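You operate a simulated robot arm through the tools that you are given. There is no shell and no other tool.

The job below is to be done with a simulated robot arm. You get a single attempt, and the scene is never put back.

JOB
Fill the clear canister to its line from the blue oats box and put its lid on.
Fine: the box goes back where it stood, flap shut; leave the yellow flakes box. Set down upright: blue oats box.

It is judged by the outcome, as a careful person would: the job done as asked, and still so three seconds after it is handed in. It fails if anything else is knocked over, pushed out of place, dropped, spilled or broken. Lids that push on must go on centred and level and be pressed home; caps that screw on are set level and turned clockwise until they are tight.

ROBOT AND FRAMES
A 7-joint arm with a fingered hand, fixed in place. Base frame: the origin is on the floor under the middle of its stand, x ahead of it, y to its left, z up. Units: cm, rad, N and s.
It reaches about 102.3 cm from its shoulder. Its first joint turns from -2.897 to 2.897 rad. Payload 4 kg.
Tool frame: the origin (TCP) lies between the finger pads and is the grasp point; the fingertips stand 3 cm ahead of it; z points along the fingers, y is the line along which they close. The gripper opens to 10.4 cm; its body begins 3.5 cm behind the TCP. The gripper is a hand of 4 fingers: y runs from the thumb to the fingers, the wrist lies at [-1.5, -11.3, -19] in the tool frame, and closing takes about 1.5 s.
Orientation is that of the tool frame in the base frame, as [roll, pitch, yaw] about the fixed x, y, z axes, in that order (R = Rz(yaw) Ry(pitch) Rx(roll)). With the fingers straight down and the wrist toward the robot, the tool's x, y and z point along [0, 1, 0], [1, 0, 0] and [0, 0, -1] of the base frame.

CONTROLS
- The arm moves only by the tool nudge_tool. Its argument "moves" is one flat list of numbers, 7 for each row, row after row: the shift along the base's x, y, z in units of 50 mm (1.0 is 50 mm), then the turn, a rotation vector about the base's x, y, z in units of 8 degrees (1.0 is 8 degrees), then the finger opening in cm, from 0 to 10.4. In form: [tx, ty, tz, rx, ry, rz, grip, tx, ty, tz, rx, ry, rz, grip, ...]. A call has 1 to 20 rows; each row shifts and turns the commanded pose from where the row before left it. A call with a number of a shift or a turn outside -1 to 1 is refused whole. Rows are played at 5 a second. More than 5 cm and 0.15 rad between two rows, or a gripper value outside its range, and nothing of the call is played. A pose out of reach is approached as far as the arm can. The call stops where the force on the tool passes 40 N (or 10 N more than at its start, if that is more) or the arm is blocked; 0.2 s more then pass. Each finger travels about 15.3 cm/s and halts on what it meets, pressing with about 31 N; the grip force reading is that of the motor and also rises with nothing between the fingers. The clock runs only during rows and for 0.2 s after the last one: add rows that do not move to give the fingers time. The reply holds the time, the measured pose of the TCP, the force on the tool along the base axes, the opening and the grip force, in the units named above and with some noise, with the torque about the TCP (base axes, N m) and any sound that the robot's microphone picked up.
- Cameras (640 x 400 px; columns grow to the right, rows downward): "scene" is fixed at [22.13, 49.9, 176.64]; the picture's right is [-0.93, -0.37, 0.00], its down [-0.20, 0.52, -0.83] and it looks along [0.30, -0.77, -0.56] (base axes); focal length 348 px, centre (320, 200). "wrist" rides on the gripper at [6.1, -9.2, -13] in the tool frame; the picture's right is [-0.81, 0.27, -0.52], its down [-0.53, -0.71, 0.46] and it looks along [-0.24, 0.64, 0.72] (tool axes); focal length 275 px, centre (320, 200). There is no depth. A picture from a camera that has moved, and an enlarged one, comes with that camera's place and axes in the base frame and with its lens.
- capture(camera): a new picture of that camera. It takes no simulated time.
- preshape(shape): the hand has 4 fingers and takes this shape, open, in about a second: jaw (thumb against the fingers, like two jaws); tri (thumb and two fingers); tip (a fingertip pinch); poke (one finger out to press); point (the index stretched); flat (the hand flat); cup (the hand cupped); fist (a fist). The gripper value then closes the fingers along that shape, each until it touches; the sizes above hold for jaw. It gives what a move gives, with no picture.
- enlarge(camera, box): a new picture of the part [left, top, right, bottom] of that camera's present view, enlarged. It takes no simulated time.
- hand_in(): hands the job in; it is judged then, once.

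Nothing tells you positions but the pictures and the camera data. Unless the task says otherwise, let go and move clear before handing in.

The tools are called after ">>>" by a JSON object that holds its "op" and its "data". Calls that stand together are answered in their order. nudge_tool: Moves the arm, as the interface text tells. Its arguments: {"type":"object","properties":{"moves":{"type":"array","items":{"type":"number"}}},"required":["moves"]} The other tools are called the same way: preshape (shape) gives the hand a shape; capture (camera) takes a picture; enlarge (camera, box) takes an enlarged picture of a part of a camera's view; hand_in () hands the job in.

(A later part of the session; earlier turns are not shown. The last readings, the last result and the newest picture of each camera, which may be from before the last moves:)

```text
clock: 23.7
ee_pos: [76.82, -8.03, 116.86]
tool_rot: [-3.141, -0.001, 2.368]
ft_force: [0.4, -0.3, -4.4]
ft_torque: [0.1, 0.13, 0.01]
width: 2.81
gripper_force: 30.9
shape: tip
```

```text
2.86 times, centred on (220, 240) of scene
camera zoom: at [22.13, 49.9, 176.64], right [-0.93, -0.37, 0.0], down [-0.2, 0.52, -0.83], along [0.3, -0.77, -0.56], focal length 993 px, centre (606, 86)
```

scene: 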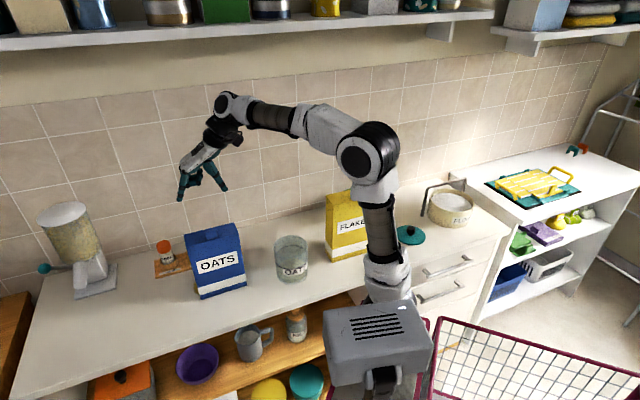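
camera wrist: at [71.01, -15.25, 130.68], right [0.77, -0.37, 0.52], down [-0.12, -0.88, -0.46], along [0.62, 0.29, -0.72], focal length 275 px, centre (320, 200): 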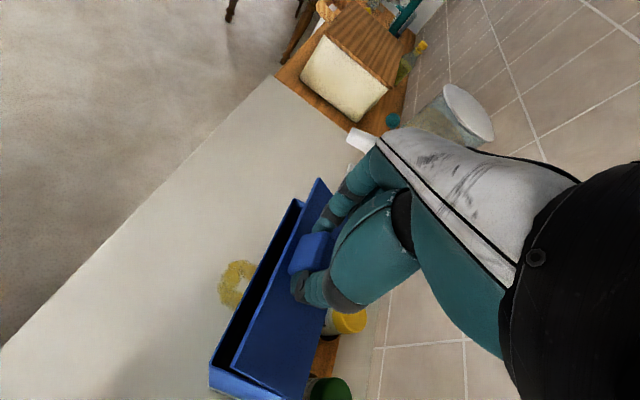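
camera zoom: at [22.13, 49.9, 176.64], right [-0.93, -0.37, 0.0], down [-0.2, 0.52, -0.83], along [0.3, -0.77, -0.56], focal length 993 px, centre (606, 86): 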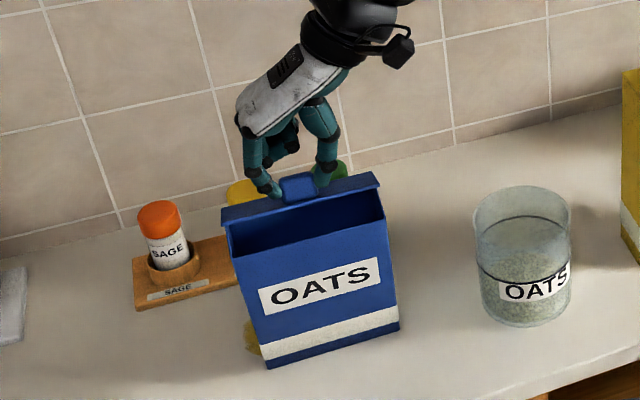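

>>> {"op": "nudge_tool", "data": {"moves": [0, 0, -0.05, 0, 0, 0, 2.5, 0.06, -0.06, -0.015, 0, 0, 0, 2.5, 0.06, -0.06, -0.015, 0, 0, 0, 2.5, 0.06, -0.06, -0.015, 0, 0, 0, 2.5, 0.06, -0.06, -0.015, 0, 0, 0, 2.5, 0.06, -0.06, -0.015, 0, 0, 0, 2.5, 0, 0, 0, 0, 0, 0, 2.5]}}

>>> {"op": "enlarge", "data": {"camera": "scene", "box": [140, 170, 300, 310]}}

```text
clock: 25.3
ee_pos: [78.37, -9.78, 116.07]
tool_rot: [3.14, 0.002, 2.369]
ft_force: [0.1, 0.1, -2.4]
ft_torque: [0.05, 0.1, 0.02]
width: 2.81
gripper_force: 31.6
shape: tip
```

```text
2.86 times, centred on (220, 240) of scene
camera zoom: at [22.13, 49.9, 176.64], right [-0.93, -0.37, 0.0], down [-0.2, 0.52, -0.83], along [0.3, -0.77, -0.56], focal length 993 px, centre (606, 86)
```

zoom: 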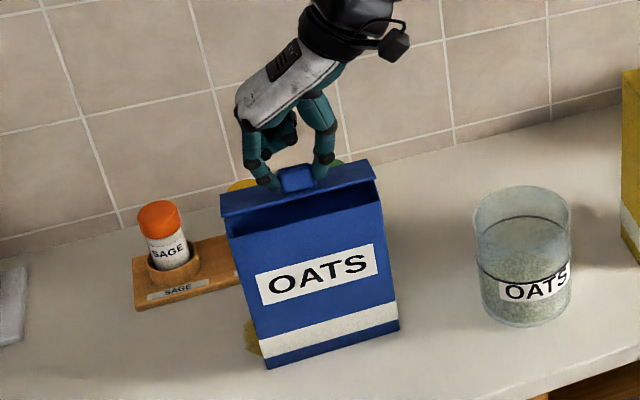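

It's working: the front edge stays put and the box is coming upright. I'll continue.

>>> {"op": "nudge_tool", "data": {"moves": [0.06, -0.06, -0.018, 0, 0, 0, 2.5, 0.06, -0.06, -0.018, 0, 0, 0, 2.5, 0.06, -0.06, -0.02, 0, 0, 0, 2.5, 0.06, -0.06, -0.02, 0, 0, 0, 2.5, 0.05, -0.05, -0.022, 0, 0, 0, 2.5, 0, 0, 0, 0, 0, 0, 2.5]}}

>>> {"op": "enlarge", "data": {"camera": "scene", "box": [140, 170, 300, 310]}}

>>> {"op": "enlarge", "data": {"camera": "scene", "box": [180, 190, 260, 250]}}

```text
clock: 26.7
ee_pos: [79.7, -11.08, 115.67]
tool_rot: [3.141, 0.0, 2.368]
ft_force: [0.0, -0.9, -2.9]
ft_torque: [0.07, 0.06, 0.01]
width: 2.79
gripper_force: 30.9
shape: tip
```

```text
2.86 times, centred on (220, 240) of scene
camera zoom: at [22.13, 49.9, 176.64], right [-0.93, -0.37, 0.0], down [-0.2, 0.52, -0.83], along [0.3, -0.77, -0.56], focal length 993 px, centre (606, 86)
```

zoom: 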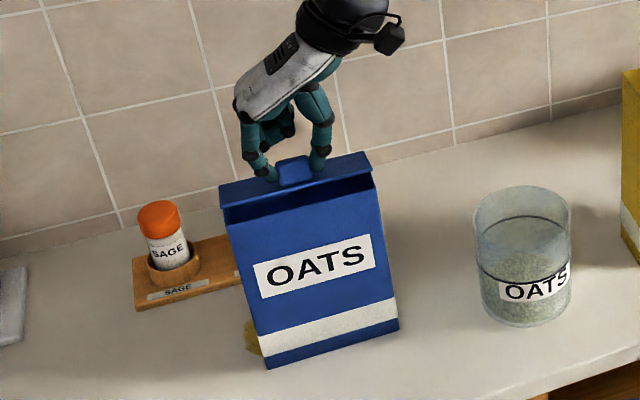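

```text
6.67 times, centred on (220, 220) of scene
camera zoom: at [22.13, 49.9, 176.64], right [-0.93, -0.37, 0.0], down [-0.2, 0.52, -0.83], along [0.3, -0.77, -0.56], focal length 2317 px, centre (987, 67)
```

zoom: 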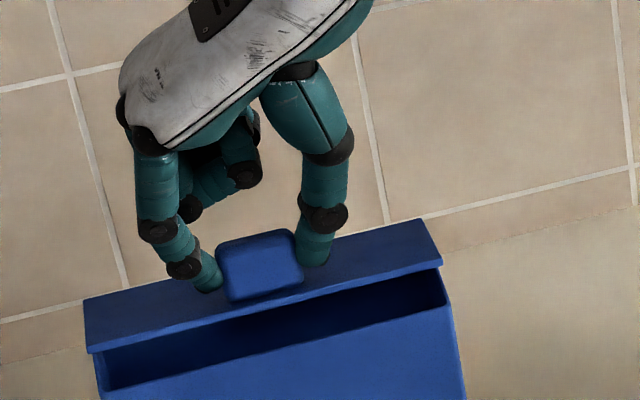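

The box is almost upright. I'll ease down a little more to seat it, then try a lighter grip so the tab can pivot in the fingers.

>>> {"op": "nudge_tool", "data": {"moves": [0.03, -0.03, -0.02, 0, 0, 0, 2.5, 0.03, -0.03, -0.02, 0, 0, 0, 2.5, 0.02, -0.02, -0.02, 0, 0, 0, 2.5, 0, 0, 0, 0, 0, 0, 2.5]}}

>>> {"op": "enlarge", "data": {"camera": "scene", "box": [140, 170, 300, 310]}}

```text
clock: 27.7
ee_pos: [80.01, -11.44, 115.45]
tool_rot: [-3.141, 0.001, 2.368]
ft_force: [-0.3, 0.1, -1.2]
ft_torque: [0.05, 0.09, 0.0]
width: 2.8
gripper_force: 31.0
shape: tip
```

```text
2.86 times, centred on (220, 240) of scene
camera zoom: at [22.13, 49.9, 176.64], right [-0.93, -0.37, 0.0], down [-0.2, 0.52, -0.83], along [0.3, -0.77, -0.56], focal length 993 px, centre (606, 86)
```

zoom: 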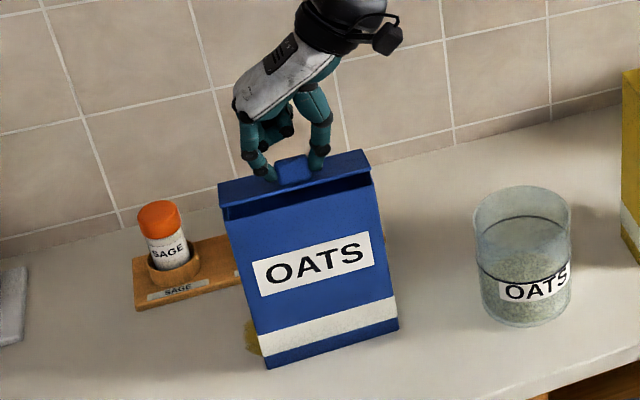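

>>> {"op": "nudge_tool", "data": {"moves": [0, 0, 0, 0, 0, 0, 2.78, 0, 0, 0, 0, 0, 0, 2.78]}}

>>> {"op": "enlarge", "data": {"camera": "scene", "box": [180, 190, 260, 250]}}

```text
clock: 28.3
ee_pos: [80.13, -11.44, 115.49]
tool_rot: [3.141, 0.0, 2.367]
ft_force: [-2.1, 0.4, 0.4]
ft_torque: [0.02, 0.02, -0.01]
width: 2.9
gripper_force: 0.1
shape: tip
```

```text
6.67 times, centred on (220, 220) of scene
camera zoom: at [22.13, 49.9, 176.64], right [-0.93, -0.37, 0.0], down [-0.2, 0.52, -0.83], along [0.3, -0.77, -0.56], focal length 2317 px, centre (987, 67)
```

zoom: 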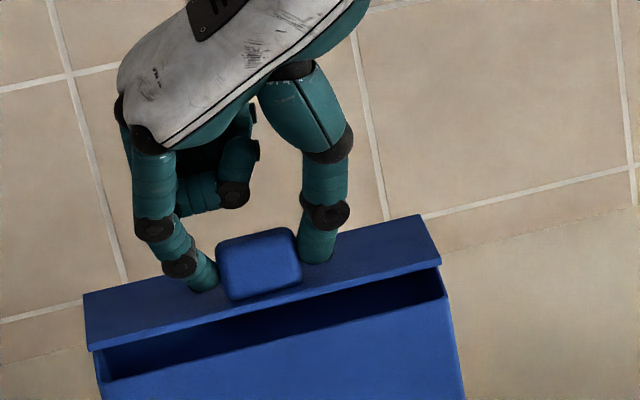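

The grip force is graded, and the flap is still up with almost no grip. I'll open slightly more to see if the hinge holds by itself.

>>> {"op": "nudge_tool", "data": {"moves": [0, 0, 0, 0, 0, 0, 3.4, 0, 0, 0, 0, 0, 0, 3.4]}}

>>> {"op": "enlarge", "data": {"camera": "scene", "box": [180, 190, 260, 250]}}

>>> {"op": "enlarge", "data": {"camera": "scene", "box": [140, 170, 300, 310]}}

```text
clock: 28.9
ee_pos: [80.28, -11.39, 115.46]
tool_rot: [-3.14, 0.0, 2.371]
ft_force: [-0.8, -0.1, -0.6]
ft_torque: [0.01, -0.01, -0.03]
width: 3.38
gripper_force: 0.0
shape: tip
```

```text
6.67 times, centred on (220, 220) of scene
camera zoom: at [22.13, 49.9, 176.64], right [-0.93, -0.37, 0.0], down [-0.2, 0.52, -0.83], along [0.3, -0.77, -0.56], focal length 2317 px, centre (987, 67)
```

zoom: 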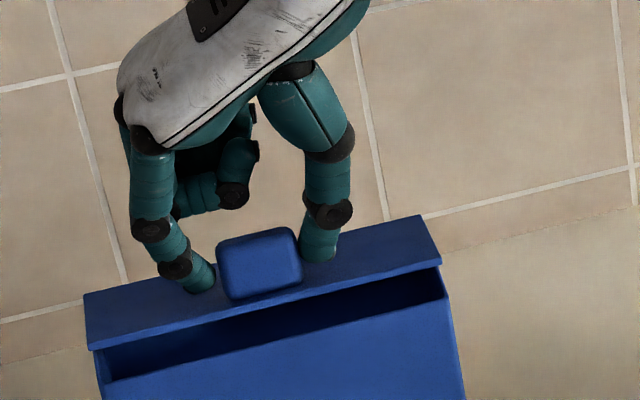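

```text
2.86 times, centred on (220, 240) of scene
camera zoom: at [22.13, 49.9, 176.64], right [-0.93, -0.37, 0.0], down [-0.2, 0.52, -0.83], along [0.3, -0.77, -0.56], focal length 993 px, centre (606, 86)
```

zoom: 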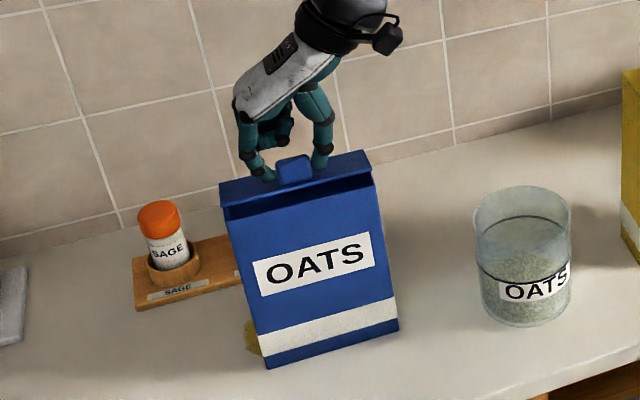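

The hinge has enough friction to hold the flap where it's put, and the box is standing back on its spot. I'll use small re-grips: lift off, tilt the hand forward 45°, grip the tab again, and rotate the flap open with the hand.

>>> {"op": "nudge_tool", "data": {"moves": [0, 0, 0, 0, 0, 0, 6, 0, 0, 0.4, 0, 0, 0, 6, 0, 0, 0.4, 0, 0, 0, 6, -0.099, 0.099, -0.053, -0.66, -0.66, 0, 6, -0.099, 0.099, -0.053, -0.66, -0.66, 0, 6, -0.099, 0.099, -0.053, -0.66, -0.66, 0, 6, -0.099, 0.099, -0.053, -0.66, -0.66, 0, 6, -0.099, 0.099, -0.053, -0.66, -0.66, 0, 6, -0.099, 0.099, -0.053, -0.66, -0.66, 0, 6, 0, 0, 0, 0, 0, 0, 6]}}

>>> {"op": "enlarge", "data": {"camera": "scene", "box": [170, 180, 270, 260]}}

>>> {"op": "capture", "data": {"camera": "wrist"}}

```text
clock: 31.1
ee_pos: [77.24, -8.31, 117.84]
tool_rot: [-3.132, 0.782, 2.373]
ft_force: [-0.4, -0.2, 0.5]
ft_torque: [-0.03, -0.04, 0.02]
width: 5.94
gripper_force: 0.3
shape: tip
```

```text
5.00 times, centred on (220, 220) of scene
camera zoom: at [22.13, 49.9, 176.64], right [-0.93, -0.37, 0.0], down [-0.2, 0.52, -0.83], along [0.3, -0.77, -0.56], focal length 1738 px, centre (820, 100)
```

zoom: 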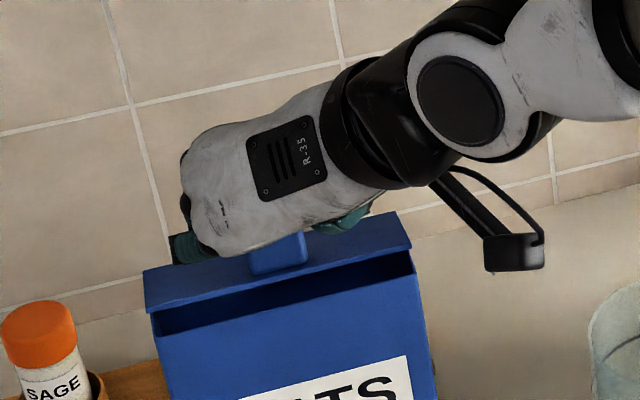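

```text
taken
camera wrist: at [61.03, -5.24, 122.82], right [0.35, 0.05, 0.94], down [0.0, -1.0, 0.06], along [0.94, -0.02, -0.35], focal length 275 px, centre (320, 200)
```

wrist: 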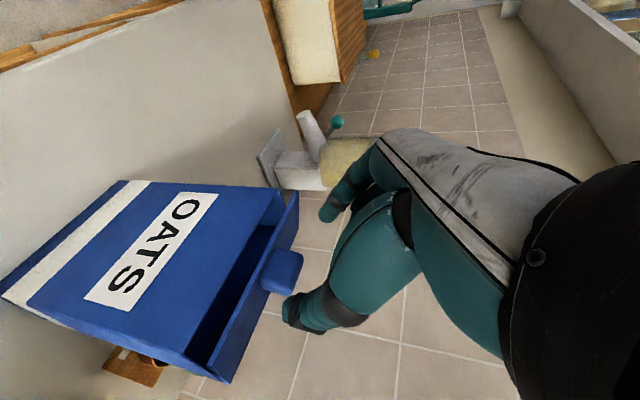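

>>> {"op": "enlarge", "data": {"camera": "wrist", "box": [180, 140, 400, 400]}}

```text
1.54 times, centred on (290, 270) of wrist
camera zoom: at [61.03, -5.24, 122.82], right [0.35, 0.05, 0.94], down [0.0, -1.0, 0.06], along [0.94, -0.02, -0.35], focal length 424 px, centre (366, 92)
```

zoom: 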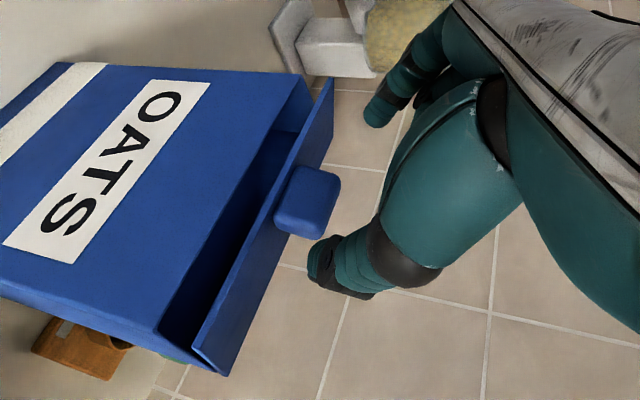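

>>> {"op": "nudge_tool", "data": {"moves": [0.1, -0.1, -0.15, 0, 0, 0, 6, 0.1, -0.1, -0.15, 0, 0, 0, 6, 0.1, -0.1, -0.15, 0, 0, 0, 6, 0.1, -0.1, -0.13, 0, 0, 0, 6, 0, 0, 0, 0, 0, 0, 6]}}

>>> {"op": "enlarge", "data": {"camera": "wrist", "box": [180, 140, 400, 400]}}

>>> {"op": "enlarge", "data": {"camera": "scene", "box": [170, 180, 270, 260]}}

```text
clock: 32.3
ee_pos: [79.25, -10.35, 114.76]
tool_rot: [-3.13, 0.78, 2.371]
ft_force: [0.1, 0.2, -0.6]
ft_torque: [0.0, -0.01, 0.02]
width: 5.98
gripper_force: 0.0
shape: tip
```

```text
1.54 times, centred on (290, 270) of wrist
camera zoom: at [63.15, -7.31, 119.85], right [0.35, 0.05, 0.94], down [0.0, -1.0, 0.06], along [0.94, -0.02, -0.35], focal length 424 px, centre (366, 92)
```

zoom: 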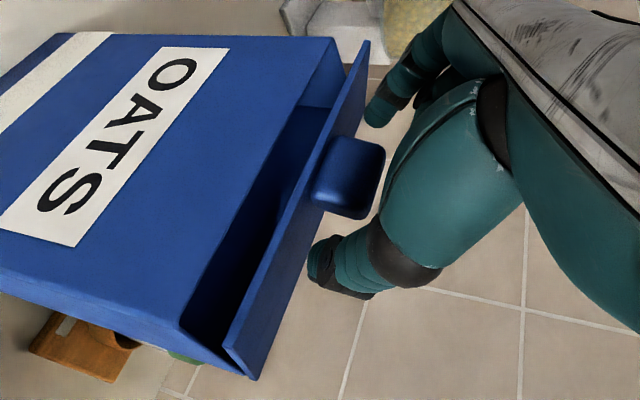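

```text
5.00 times, centred on (220, 220) of scene
camera zoom: at [22.13, 49.9, 176.64], right [-0.93, -0.37, 0.0], down [-0.2, 0.52, -0.83], along [0.3, -0.77, -0.56], focal length 1738 px, centre (820, 100)
```

zoom: 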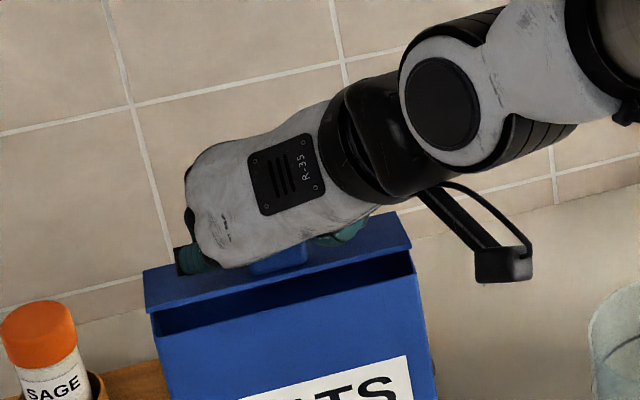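

The tab sits between the fingertips. I'll close gently.

>>> {"op": "nudge_tool", "data": {"moves": [0, 0, 0, 0, 0, 0, 2.7, 0, 0, 0, 0, 0, 0, 2.7, 0, 0, 0, 0, 0, 0, 2.7, 0, 0, 0, 0, 0, 0, 2.7]}}

>>> {"op": "enlarge", "data": {"camera": "wrist", "box": [180, 140, 400, 400]}}

```text
clock: 33.3
ee_pos: [79.35, -10.44, 114.77]
tool_rot: [-3.13, 0.781, 2.374]
ft_force: [-0.9, -1.0, -0.4]
ft_torque: [0.01, 0.03, -0.03]
width: 2.9
gripper_force: 0.0
shape: tip
```

```text
1.54 times, centred on (290, 270) of wrist
camera zoom: at [63.14, -7.32, 119.86], right [0.35, 0.05, 0.94], down [0.0, -1.0, 0.06], along [0.94, -0.02, -0.35], focal length 424 px, centre (366, 92)
```

zoom: 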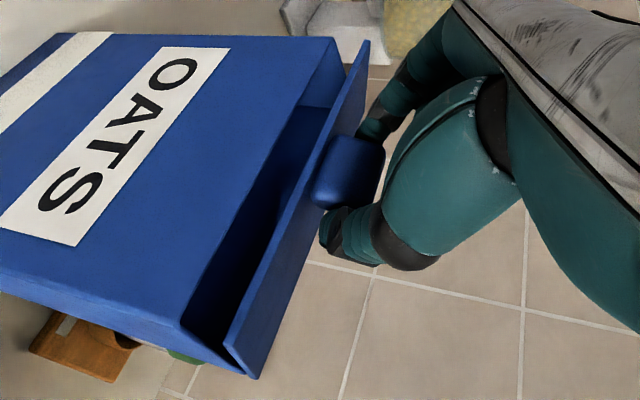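

>>> {"op": "nudge_tool", "data": {"moves": [0, 0, 0, 0, 0, 0, 2.6, 0, 0, 0, 0, 0, 0, 2.6, 0, 0, 0, 0, 0, 0, 2.6]}}

```text
clock: 34.1
ee_pos: [79.25, -10.46, 114.77]
tool_rot: [-3.13, 0.783, 2.374]
ft_force: [-0.7, -1.7, -0.5]
ft_torque: [-0.05, 0.01, -0.02]
width: 2.8
gripper_force: 31.1
shape: tip
```

>>> {"op": "nudge_tool", "data": {"moves": [0.036, -0.036, 0.058, 0.31, 0.31, 0, 2.6, 0.036, -0.036, 0.058, 0.31, 0.31, 0, 2.6, 0.04, -0.04, 0.051, 0.31, 0.31, 0, 2.6, 0.04, -0.04, 0.051, 0.31, 0.31, 0, 2.6, 0.045, -0.045, 0.043, 0.31, 0.31, 0, 2.6, 0.045, -0.045, 0.043, 0.31, 0.31, 0, 2.6]}}

>>> {"op": "enlarge", "data": {"camera": "scene", "box": [140, 170, 300, 310]}}

>>> {"op": "enlarge", "data": {"camera": "wrist", "box": [180, 140, 400, 400]}}

```text
clock: 35.5
ee_pos: [80.28, -11.68, 116.5]
tool_rot: [-3.136, 0.415, 2.37]
ft_force: [0.5, -0.8, -0.8]
ft_torque: [0.0, -0.05, -0.01]
width: 2.79
gripper_force: 30.8
shape: tip
```

```text
2.86 times, centred on (220, 240) of scene
camera zoom: at [22.13, 49.9, 176.64], right [-0.93, -0.37, 0.0], down [-0.2, 0.52, -0.83], along [0.3, -0.77, -0.56], focal length 993 px, centre (606, 86)
```

zoom: 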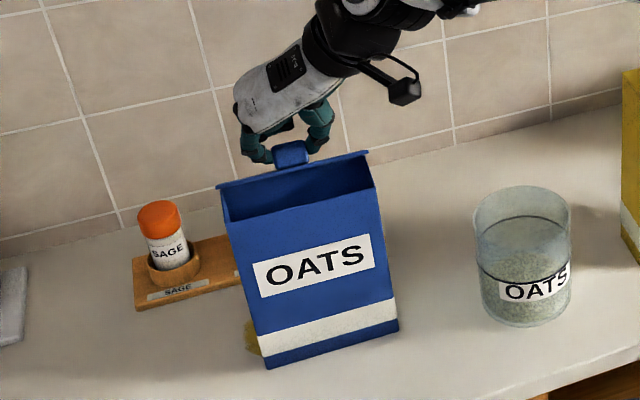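

```text
1.54 times, centred on (290, 270) of wrist
camera zoom: at [66.17, -10.44, 126.01], right [0.58, -0.17, 0.8], down [-0.02, -0.98, -0.2], along [0.82, 0.1, -0.57], focal length 424 px, centre (366, 92)
```

zoom: 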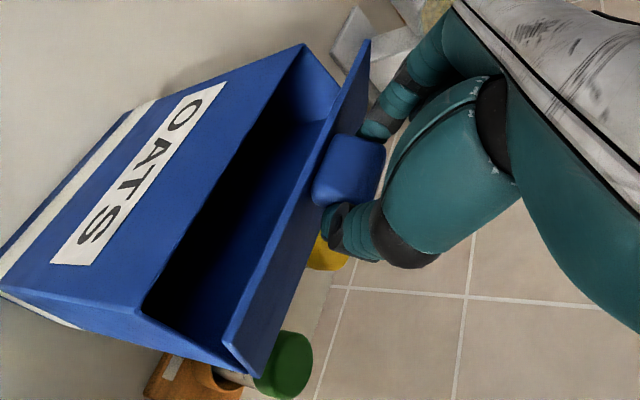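

The flap is opening cleanly and the box hasn't moved. I'll keep rotating.

>>> {"op": "nudge_tool", "data": {"moves": [0.048, -0.048, 0.036, 0.31, 0.31, 0, 2.6, 0.048, -0.048, 0.036, 0.31, 0.31, 0, 2.6, 0.051, -0.051, 0.027, 0.31, 0.31, 0, 2.6, 0.051, -0.051, 0.027, 0.31, 0.31, 0, 2.6, 0.053, -0.053, 0.018, 0.31, 0.31, 0, 2.6, 0.053, -0.053, 0.018, 0.31, 0.31, 0, 2.6]}}

>>> {"op": "enlarge", "data": {"camera": "scene", "box": [140, 170, 300, 310]}}

>>> {"op": "enlarge", "data": {"camera": "wrist", "box": [180, 140, 400, 400]}}

```text
clock: 36.9
ee_pos: [81.81, -13.17, 117.22]
tool_rot: [-3.141, 0.047, 2.369]
ft_force: [-0.5, -2.0, 0.8]
ft_torque: [-0.02, -0.07, 0.01]
width: 2.8
gripper_force: 30.5
shape: tip
```

```text
2.86 times, centred on (220, 240) of scene
camera zoom: at [22.13, 49.9, 176.64], right [-0.93, -0.37, 0.0], down [-0.2, 0.52, -0.83], along [0.3, -0.77, -0.56], focal length 993 px, centre (606, 86)
```

zoom: 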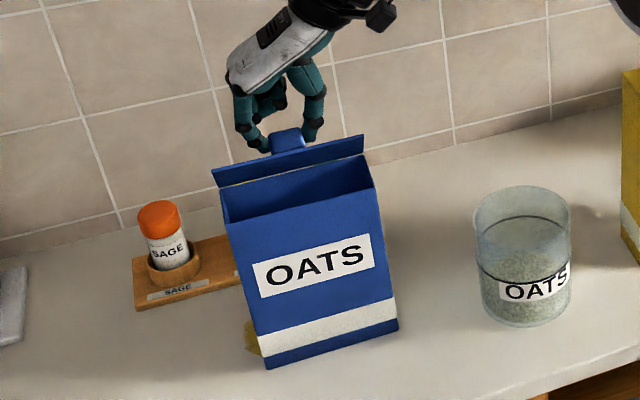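

```text
1.54 times, centred on (290, 270) of wrist
camera zoom: at [70.59, -14.78, 129.99], right [0.75, -0.35, 0.55], down [-0.1, -0.9, -0.43], along [0.65, 0.27, -0.71], focal length 424 px, centre (366, 92)
```

zoom: 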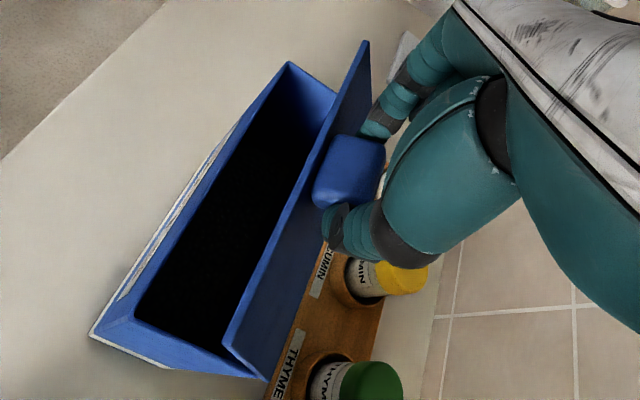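

>>> {"op": "nudge_tool", "data": {"moves": [0.054, -0.054, 0.009, 0.31, 0.31, 0, 2.6, 0.054, -0.054, 0.009, 0.31, 0.31, 0, 2.6, 0.054, -0.054, -0.001, 0.31, 0.31, 0, 2.6, 0.054, -0.054, -0.001, 0.31, 0.31, 0, 2.6, 0.054, -0.054, -0.009, 0.31, 0.31, 0, 2.6, 0.054, -0.054, -0.009, 0.31, 0.31, 0, 2.6]}}

>>> {"op": "capture", "data": {"camera": "scene"}}

>>> {"op": "enlarge", "data": {"camera": "wrist", "box": [180, 140, 400, 400]}}

```text
clock: 38.3
ee_pos: [83.5, -14.67, 117.39]
tool_rot: [3.137, -0.322, 2.368]
ft_force: [1.5, 0.6, 3.3]
ft_torque: [0.04, -0.13, -0.05]
width: 2.77
gripper_force: 31.2
shape: tip
```

```text
taken
```

scene: 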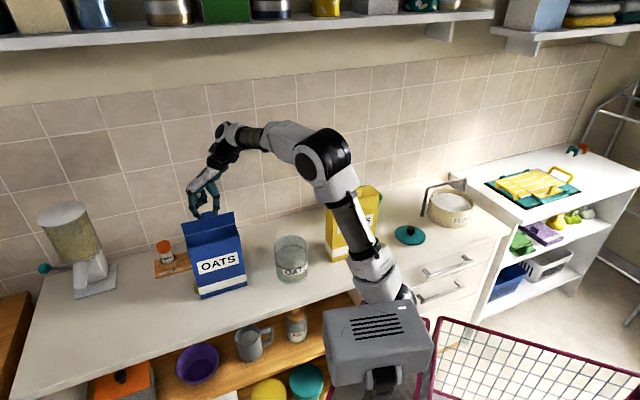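

```text
1.54 times, centred on (290, 270) of wrist
camera zoom: at [75.72, -20.0, 131.57], right [0.86, -0.46, 0.24], down [-0.24, -0.76, -0.6], along [0.46, 0.46, -0.76], focal length 424 px, centre (366, 92)
```

zoom: 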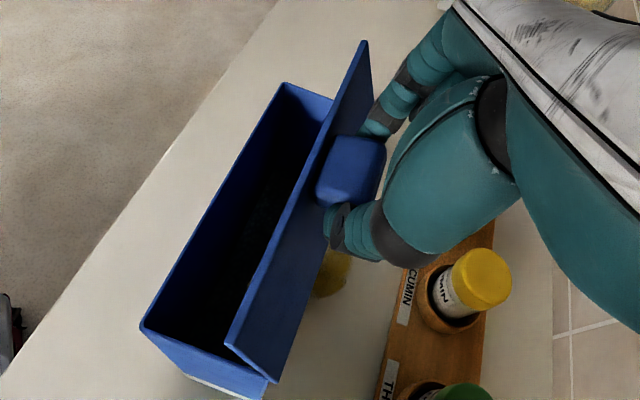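

>>> {"op": "enlarge", "data": {"camera": "scene", "box": [140, 170, 300, 310]}}

>>> {"op": "enlarge", "data": {"camera": "scene", "box": [170, 100, 270, 230]}}

```text
2.86 times, centred on (220, 240) of scene
camera zoom: at [22.13, 49.9, 176.64], right [-0.93, -0.37, 0.0], down [-0.2, 0.52, -0.83], along [0.3, -0.77, -0.56], focal length 993 px, centre (606, 86)
```

zoom: 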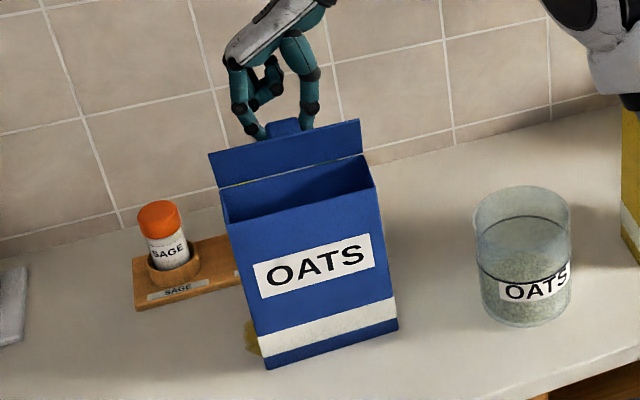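

```text
3.08 times, centred on (220, 165) of scene
camera zoom: at [22.13, 49.9, 176.64], right [-0.93, -0.37, 0.0], down [-0.2, 0.52, -0.83], along [0.3, -0.77, -0.56], focal length 1069 px, centre (628, 308)
```

zoom: 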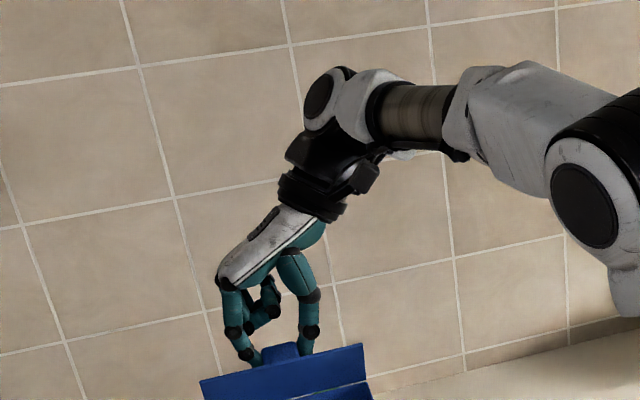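

>>> {"op": "nudge_tool", "data": {"moves": [0.053, -0.053, 0.01, 0.31, 0.31, 0, 2.6, 0.053, -0.053, -0.01, 0.31, 0.31, 0, 2.6, 0.051, -0.051, -0.02, 0.31, 0.31, 0, 2.6, 0.05, -0.05, -0.025, 0.31, 0.31, 0, 2.6]}}

>>> {"op": "enlarge", "data": {"camera": "scene", "box": [140, 170, 300, 310]}}

>>> {"op": "enlarge", "data": {"camera": "wrist", "box": [180, 140, 400, 400]}}

```text
clock: 39.3
ee_pos: [84.55, -15.85, 117.0]
tool_rot: [3.134, -0.565, 2.37]
ft_force: [0.2, 0.7, -4.1]
ft_torque: [-0.07, -0.07, -0.03]
width: 2.77
gripper_force: 30.9
shape: tip
```

```text
2.86 times, centred on (220, 240) of scene
camera zoom: at [22.13, 49.9, 176.64], right [-0.93, -0.37, 0.0], down [-0.2, 0.52, -0.83], along [0.3, -0.77, -0.56], focal length 993 px, centre (606, 86)
```

zoom: 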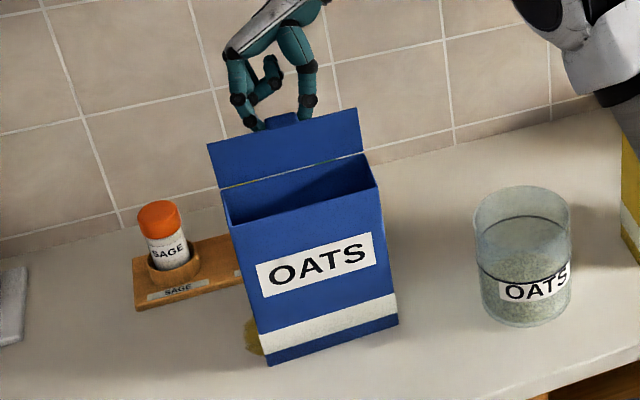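

```text
1.54 times, centred on (290, 270) of wrist
camera zoom: at [79.24, -23.56, 131.34], right [0.88, -0.48, 0.0], down [-0.35, -0.65, -0.67], along [0.32, 0.59, -0.74], focal length 424 px, centre (366, 92)
```

zoom: 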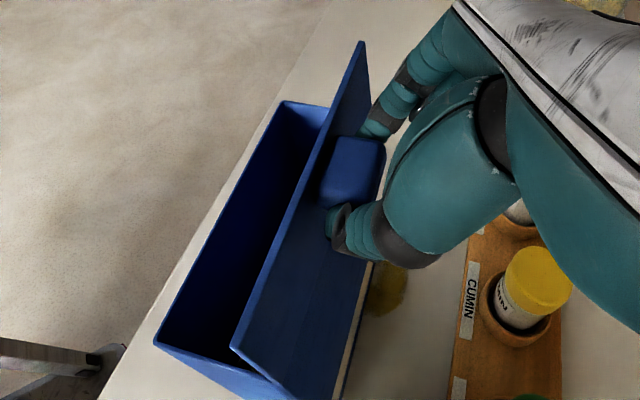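

The flap is upright now but I'm lifting the box slightly. I'll ease down to seat it, then release.

>>> {"op": "nudge_tool", "data": {"moves": [0.01, -0.01, -0.03, 0, 0, 0, 2.6, 0.01, -0.01, -0.03, 0, 0, 0, 2.6, 0, 0, 0, 0, 0, 0, 2.6]}}

>>> {"op": "enlarge", "data": {"camera": "scene", "box": [140, 170, 300, 310]}}

```text
clock: 40.1
ee_pos: [84.66, -16.0, 116.62]
tool_rot: [3.134, -0.566, 2.37]
ft_force: [0.5, -3.1, 4.0]
ft_torque: [0.0, 0.06, 0.11]
width: 2.81
gripper_force: 31.0
shape: tip
```

```text
2.86 times, centred on (220, 240) of scene
camera zoom: at [22.13, 49.9, 176.64], right [-0.93, -0.37, 0.0], down [-0.2, 0.52, -0.83], along [0.3, -0.77, -0.56], focal length 993 px, centre (606, 86)
```

zoom: 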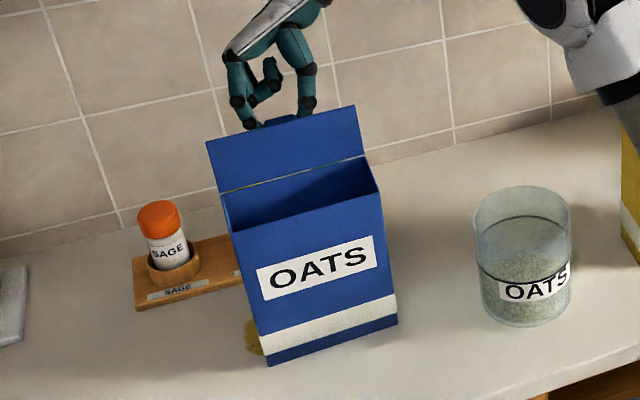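

>>> {"op": "nudge_tool", "data": {"moves": [0, 0, 0, 0, 0, 0, 4, 0, 0, 0, 0, 0, 0, 6, 0, 0, 0, 0, 0, 0, 6, 0.075, -0.075, 0.17, 0, 0, 0, 6, 0.075, -0.075, 0.17, 0, 0, 0, 6, 0.075, -0.075, 0.17, 0, 0, 0, 6, 0, 0, 0.3, 0, 0, 0, 6, 0, 0, 0.4, 0, 0, 0, 6]}}

>>> {"op": "enlarge", "data": {"camera": "scene", "box": [140, 170, 300, 310]}}

>>> {"op": "capture", "data": {"camera": "scene"}}

>>> {"op": "capture", "data": {"camera": "wrist"}}

```text
clock: 41.9
ee_pos: [85.49, -17.16, 122.69]
tool_rot: [3.135, -0.566, 2.372]
ft_force: [0.4, 0.8, 0.1]
ft_torque: [-0.01, -0.01, 0.0]
width: 5.96
gripper_force: 0.2
shape: tip
```

```text
2.86 times, centred on (220, 240) of scene
camera zoom: at [22.13, 49.9, 176.64], right [-0.93, -0.37, 0.0], down [-0.2, 0.52, -0.83], along [0.3, -0.77, -0.56], focal length 993 px, centre (606, 86)
```

zoom: 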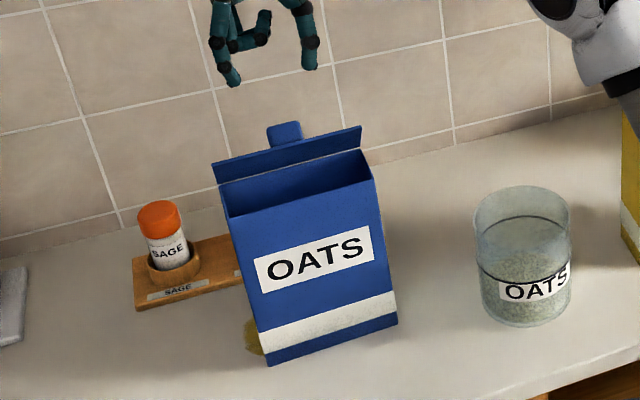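

```text
taken
```

scene: 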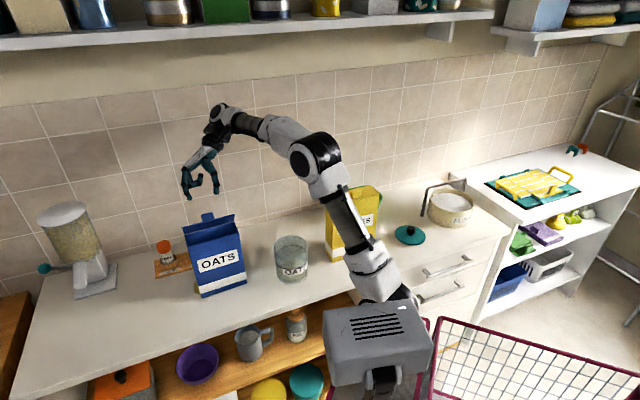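

```text
taken
camera wrist: at [80.32, -24.91, 137.0], right [0.88, -0.48, 0.0], down [-0.35, -0.65, -0.67], along [0.32, 0.59, -0.74], focal length 275 px, centre (320, 200)
```

wrist: 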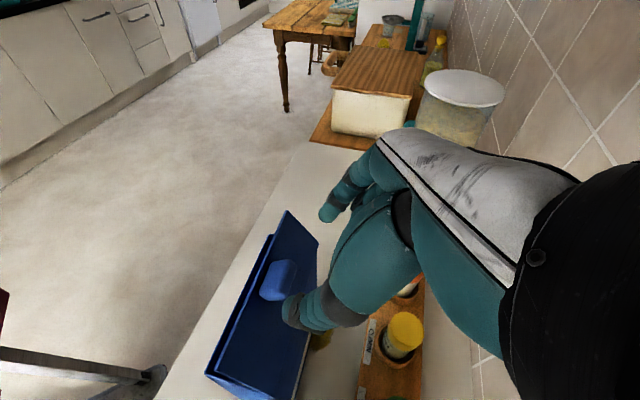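

The flap has dropped back to partly open. I'll check whether it's holding there or still closing.

>>> {"op": "nudge_tool", "data": {"moves": [0, 0, 0.2, 0, 0, 0, 6, 0, 0, 0.2, 0, 0, 0, 6, 0, 0, 0.2, 0, 0, 0, 6, 0, 0, 0, 0, 0, 0, 6, 0, 0, 0, 0, 0, 0, 6]}}

>>> {"op": "enlarge", "data": {"camera": "scene", "box": [180, 190, 260, 250]}}

>>> {"op": "enlarge", "data": {"camera": "scene", "box": [140, 170, 300, 310]}}

```text
clock: 43.1
ee_pos: [85.72, -17.15, 125.64]
tool_rot: [3.131, -0.566, 2.373]
ft_force: [0.5, 0.1, 0.6]
ft_torque: [0.0, 0.03, 0.01]
width: 5.97
gripper_force: 0.0
shape: tip
```

```text
6.67 times, centred on (220, 220) of scene
camera zoom: at [22.13, 49.9, 176.64], right [-0.93, -0.37, 0.0], down [-0.2, 0.52, -0.83], along [0.3, -0.77, -0.56], focal length 2317 px, centre (987, 67)
```

zoom: 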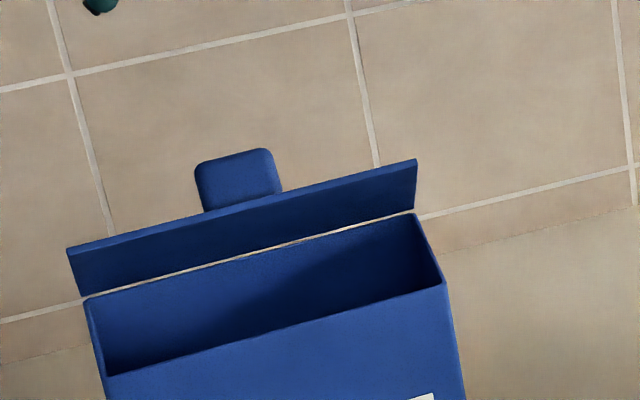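

```text
2.86 times, centred on (220, 240) of scene
camera zoom: at [22.13, 49.9, 176.64], right [-0.93, -0.37, 0.0], down [-0.2, 0.52, -0.83], along [0.3, -0.77, -0.56], focal length 993 px, centre (606, 86)
```

zoom: 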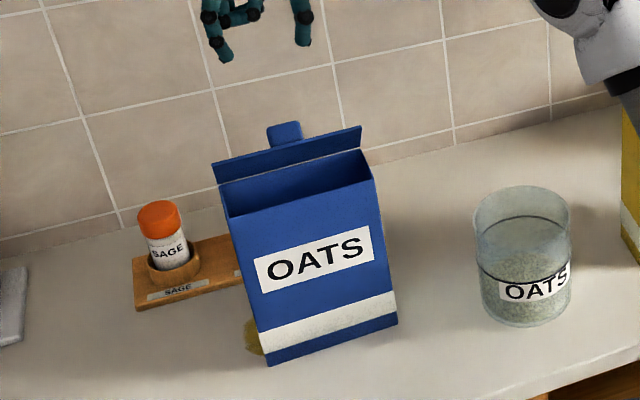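

The hinge seems slightly springy: the flap has settled at about 55° and stays there, which is open enough to pour over the short side. Next I'll move up, turn the hand and look inside the box before gripping it from the canister side.

>>> {"op": "nudge_tool", "data": {"moves": [-0.246, 0.246, 0.24, -0.573, -0.573, 0, 8, -0.246, 0.246, 0.24, -0.573, -0.573, 0, 8, -0.246, 0.246, 0.24, -0.573, -0.573, 0, 8, -0.246, 0.246, 0.24, -0.573, -0.573, 0, 8, -0.246, 0.246, 0.24, -0.573, -0.573, 0, 8, -0.147, -0.147, 0, 0, 0, -0.9375, 10, -0.147, -0.147, 0, 0, 0, -0.9375, 10, -0.147, -0.147, 0, 0, 0, -0.9375, 10, -0.147, -0.147, 0, 0, 0, -0.9375, 10, -0.147, -0.147, 0, 0, 0, -0.9375, 10, -0.147, -0.147, 0, 0, 0, -0.9375, 10, -0.147, -0.147, 0, 0, 0, -0.9375, 10, -0.147, -0.147, 0, 0, 0, -0.9375, 10, -0.147, -0.147, 0, 0, 0, -0.9375, 10, -0.147, -0.147, 0, 0, 0, -0.9375, 10, -0.147, -0.147, 0, 0, 0, -0.9375, 10, -0.147, -0.147, 0, 0, 0, -0.9375, 10]}}

>>> {"op": "preshape", "data": {"shape": "jaw"}}

>>> {"op": "capture", "data": {"camera": "wrist"}}

>>> {"op": "capture", "data": {"camera": "scene"}}

```text
clock: 46.7
ee_pos: [70.92, -19.8, 131.71]
tool_rot: [-3.141, 0.0, 0.795]
ft_force: [0.2, 0.2, -0.6]
ft_torque: [0.02, -0.03, -0.01]
width: 10.07
gripper_force: 0.1
shape: tip
```

```text
clock: 47.6
ee_pos: [70.95, -19.75, 131.74]
tool_rot: [-3.142, 0.0, 0.796]
ft_force: [-0.6, 0.5, 0.2]
ft_torque: [-0.01, 0.02, 0.02]
width: 10.36
gripper_force: 0.0
shape: jaw
```

```text
taken
camera wrist: at [68.6, -8.76, 144.86], right [-0.37, -0.77, 0.52], down [-0.88, 0.12, -0.46], along [0.29, -0.62, -0.72], focal length 275 px, centre (320, 200)
```

wrist: 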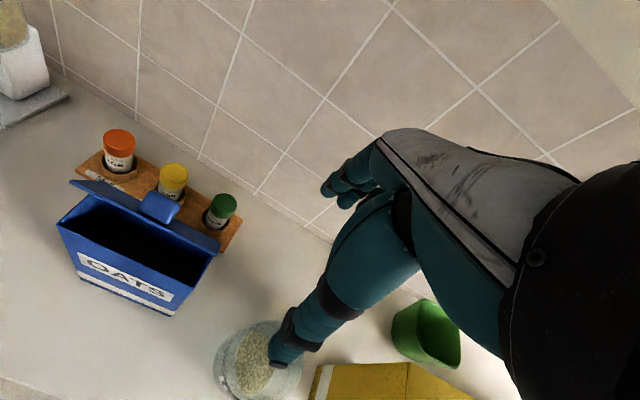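

```text
taken
```

scene: 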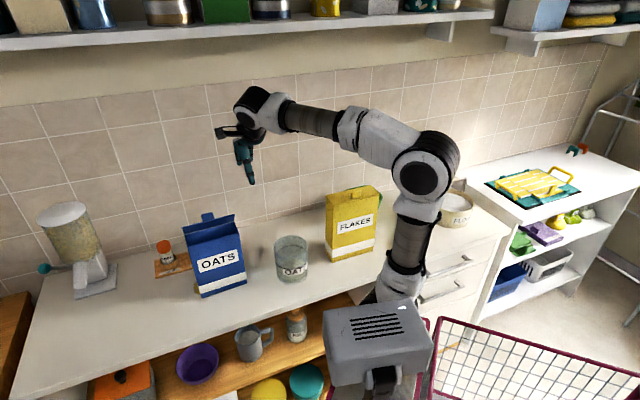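

>>> {"op": "enlarge", "data": {"camera": "wrist", "box": [30, 120, 260, 330]}}

>>> {"op": "enlarge", "data": {"camera": "wrist", "box": [190, 290, 330, 400]}}

```text
1.90 times, centred on (145, 225) of wrist
camera zoom: at [68.6, -8.76, 144.86], right [-0.37, -0.77, 0.52], down [-0.88, 0.12, -0.46], along [0.29, -0.62, -0.72], focal length 524 px, centre (653, 152)
```

zoom: 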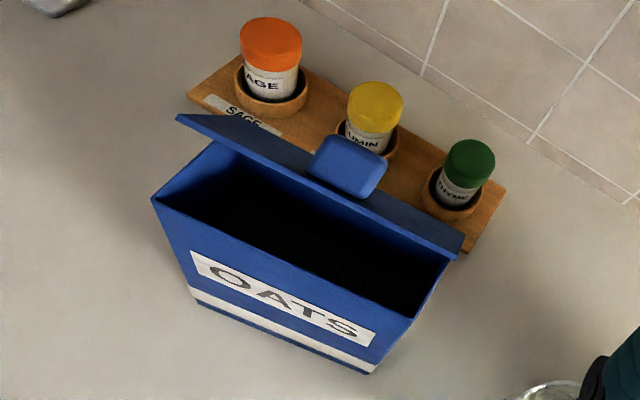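

```text
3.64 times, centred on (260, 345) of wrist
camera zoom: at [68.6, -8.76, 144.86], right [-0.37, -0.77, 0.52], down [-0.88, 0.12, -0.46], along [0.29, -0.62, -0.72], focal length 1001 px, centre (538, -327)
```

zoom: 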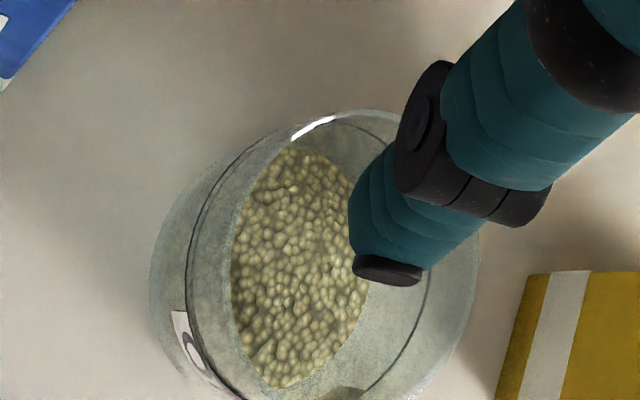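

The canister holds granular oats below the line. Now I'll rotate the hand to point along the counter toward the box, staying above the canister, for a side grasp.

>>> {"op": "nudge_tool", "data": {"moves": [-0.025, -0.0754, -0.304, 0.638, -0.638, 0, 10.4, -0.025, -0.0754, -0.304, 0.638, -0.638, 0, 10.4, -0.025, -0.0754, -0.304, 0.638, -0.638, 0, 10.4, -0.025, -0.0754, -0.304, 0.638, -0.638, 0, 10.4, -0.025, -0.0754, -0.304, 0.638, -0.638, 0, 10.4, -0.025, -0.0754, -0.304, 0.638, -0.638, 0, 10.4, -0.025, -0.0754, -0.304, 0.638, -0.638, 0, 10.4, -0.025, -0.0754, -0.304, 0.638, -0.638, 0, 10.4, -0.025, -0.0754, -0.304, 0.638, -0.638, 0, 10.4, 0, 0, 0, 0, 0, 0, 10.4]}}

>>> {"op": "capture", "data": {"camera": "wrist"}}

>>> {"op": "capture", "data": {"camera": "scene"}}

```text
clock: 49.8
ee_pos: [69.65, -23.08, 117.96]
tool_rot: [3.118, -1.134, 0.812]
ft_force: [0.0, 0.4, 0.2]
ft_torque: [-0.01, 0.04, 0.03]
width: 10.37
gripper_force: 0.0
shape: jaw
```

```text
taken
camera wrist: at [56.49, -22.86, 128.98], right [-0.37, -0.77, -0.51], down [-0.37, 0.63, -0.68], along [0.85, -0.06, -0.52], focal length 275 px, centre (320, 200)
```

wrist: 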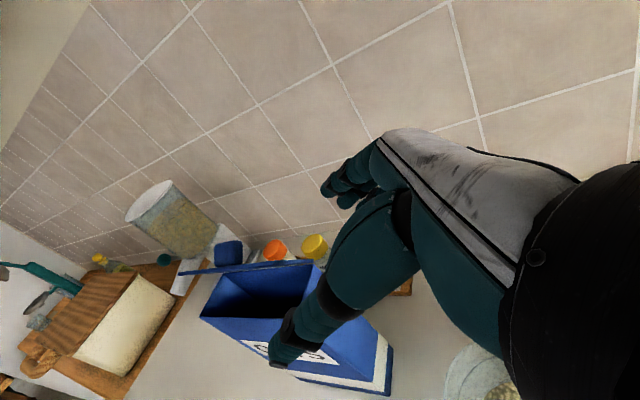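

```text
taken
```

scene: 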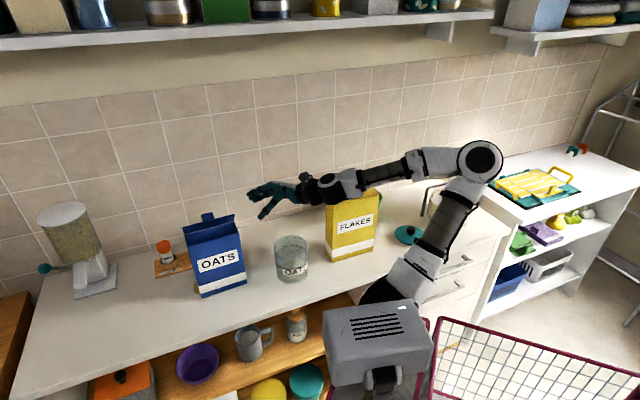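

The pose works. I'll flatten the hand to about 15° down and lower it to grasp height beside the box.

>>> {"op": "nudge_tool", "data": {"moves": [0.11, 0.11, -0.2, 0.442, -0.442, 0, 10.4, 0.11, 0.11, -0.3, 0.442, -0.442, 0, 10.4, 0.12, 0.12, -0.4, 0, 0, 0, 10.4, 0.12, 0.12, -0.4, 0, 0, 0, 10.4, 0.12, 0.12, -0.4, 0, 0, 0, 10.4, 0.06, 0.06, -0.35, 0, 0, 0, 10.4, 0, 0, 0, 0, 0, 0, 10.4]}}

>>> {"op": "capture", "data": {"camera": "wrist"}}

>>> {"op": "capture", "data": {"camera": "scene"}}

>>> {"op": "enlarge", "data": {"camera": "scene", "box": [170, 170, 390, 310]}}

```text
clock: 51.4
ee_pos: [73.87, -20.61, 108.13]
tool_rot: [3.102, -1.307, 0.83]
ft_force: [0.6, -0.4, 0.1]
ft_torque: [0.0, 0.0, -0.02]
width: 10.36
gripper_force: 0.1
shape: jaw
out of reach, approached as far as the arm can: row 4, 5, 6
```

```text
taken
camera wrist: at [59.41, -21.6, 117.39], right [-0.3, -0.7, -0.64], down [-0.29, 0.71, -0.64], along [0.91, -0.01, -0.42], focal length 275 px, centre (320, 200)
```

wrist: 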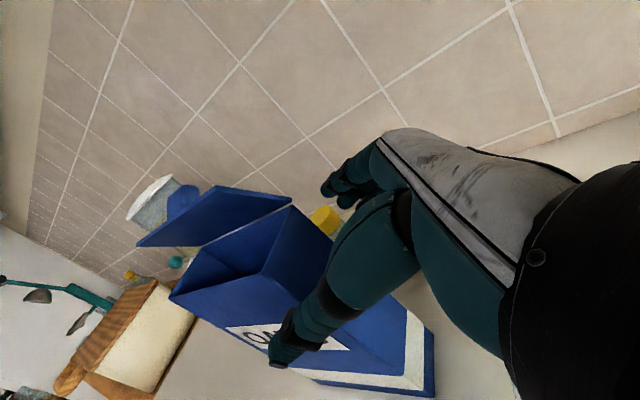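

```text
taken
```

scene: 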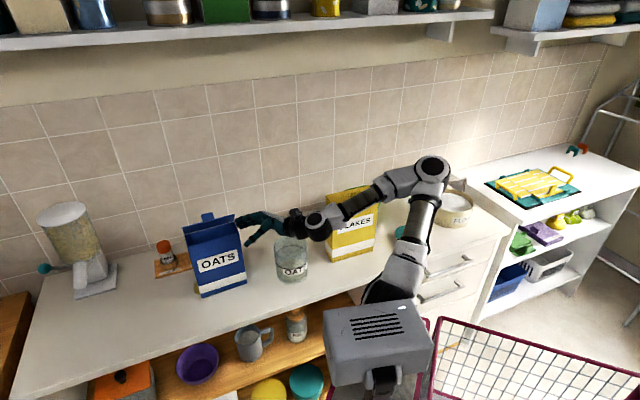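

```text
2.86 times, centred on (280, 240) of scene
camera zoom: at [22.13, 49.9, 176.64], right [-0.93, -0.37, 0.0], down [-0.2, 0.52, -0.83], along [0.3, -0.77, -0.56], focal length 993 px, centre (434, 86)
```

zoom: 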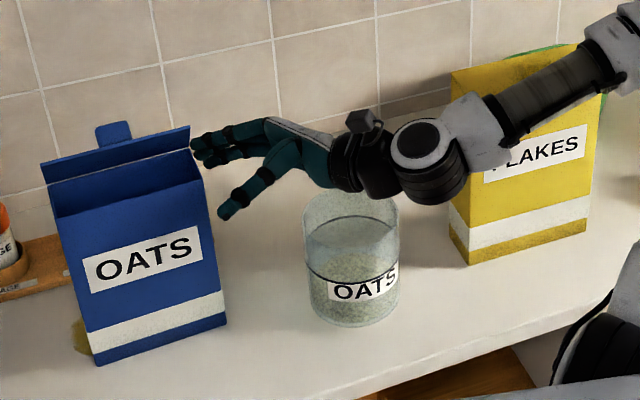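

The arm hit a joint limit with the hand that flat and low. I'll back off, steepen to about 30° down and come in at the box's upper right corner instead.

>>> {"op": "nudge_tool", "data": {"moves": [-0.2, -0.2, 0.3, 0, 0, 0, 10.4, 0, 0, 0.2, -0.442, 0.442, 0, 10.4, 0, 0, 0.2, -0.442, 0.442, 0, 10.4, 0, 0, 0, -0.442, 0.442, 0, 10.4, 0, 0, 0, 0, 0, 0, 10.4]}}

>>> {"op": "enlarge", "data": {"camera": "scene", "box": [170, 170, 390, 310]}}

>>> {"op": "capture", "data": {"camera": "wrist"}}

```text
clock: 52.6
ee_pos: [72.93, -21.63, 111.9]
tool_rot: [3.125, -1.046, 0.807]
ft_force: [-1.2, -1.5, 0.4]
ft_torque: [-0.01, 0.04, -0.02]
width: 10.34
gripper_force: 0.0
shape: jaw
```

```text
2.86 times, centred on (280, 240) of scene
camera zoom: at [22.13, 49.9, 176.64], right [-0.93, -0.37, 0.0], down [-0.2, 0.52, -0.83], along [0.3, -0.77, -0.56], focal length 993 px, centre (434, 86)
```

zoom: 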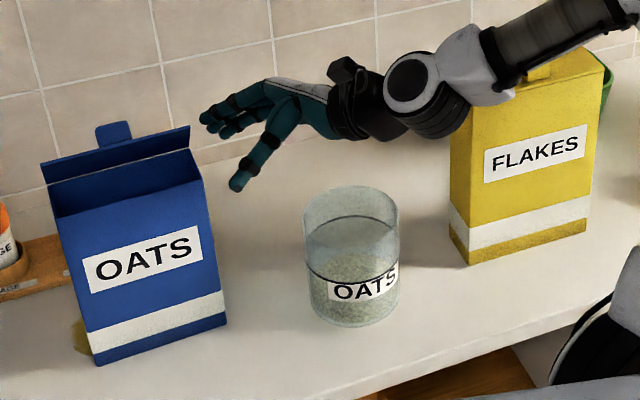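

```text
taken
camera wrist: at [60.45, -20.71, 123.57], right [-0.4, -0.8, -0.44], down [-0.41, 0.59, -0.7], along [0.82, -0.1, -0.57], focal length 275 px, centre (320, 200)
```

wrist: 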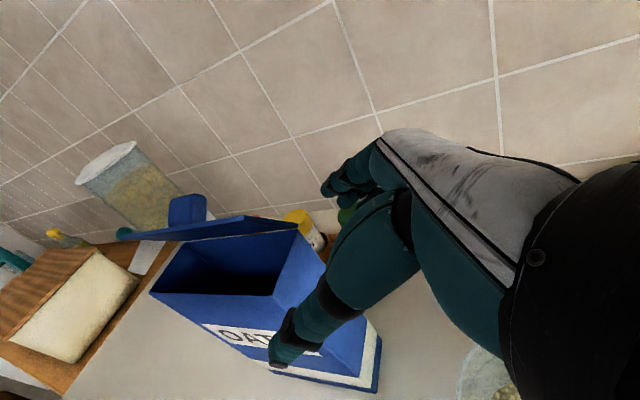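

>>> {"op": "nudge_tool", "data": {"moves": [-0.156, 0.156, -0.13, 0, 0, 0, 10.4, 0.153, 0.153, -0.125, 0, 0, 0, 10.4, 0.153, 0.153, -0.125, 0, 0, 0, 10.4, 0.153, 0.153, -0.125, 0, 0, 0, 10.4, 0, 0, 0, 0, 0, 0, 10.4]}}

>>> {"op": "enlarge", "data": {"camera": "scene", "box": [170, 170, 330, 310]}}

>>> {"op": "capture", "data": {"camera": "wrist"}}

```text
clock: 53.8
ee_pos: [74.49, -18.56, 109.44]
tool_rot: [3.124, -1.044, 0.804]
ft_force: [0.1, -0.2, -0.4]
ft_torque: [-0.01, -0.02, -0.03]
width: 10.38
gripper_force: 0.1
shape: jaw
```

```text
2.86 times, centred on (250, 240) of scene
camera zoom: at [22.13, 49.9, 176.64], right [-0.93, -0.37, 0.0], down [-0.2, 0.52, -0.83], along [0.3, -0.77, -0.56], focal length 993 px, centre (520, 86)
```

zoom: 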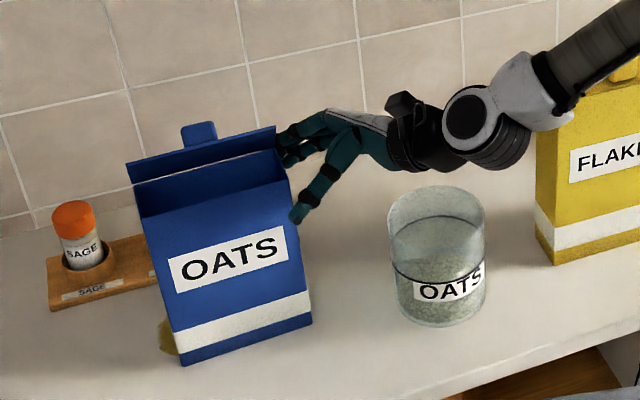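

```text
taken
camera wrist: at [62.05, -17.71, 121.13], right [-0.4, -0.8, -0.44], down [-0.41, 0.59, -0.7], along [0.82, -0.1, -0.57], focal length 275 px, centre (320, 200)
```

wrist: 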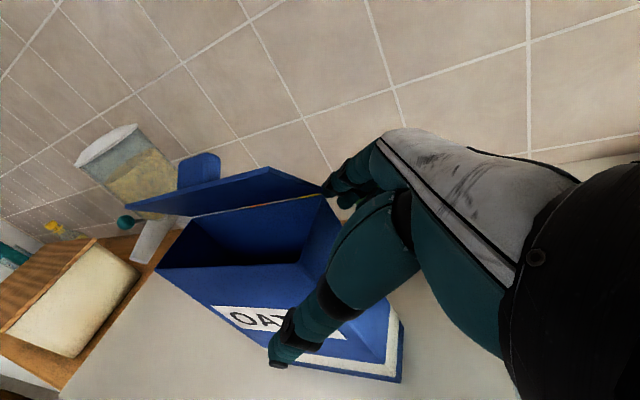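

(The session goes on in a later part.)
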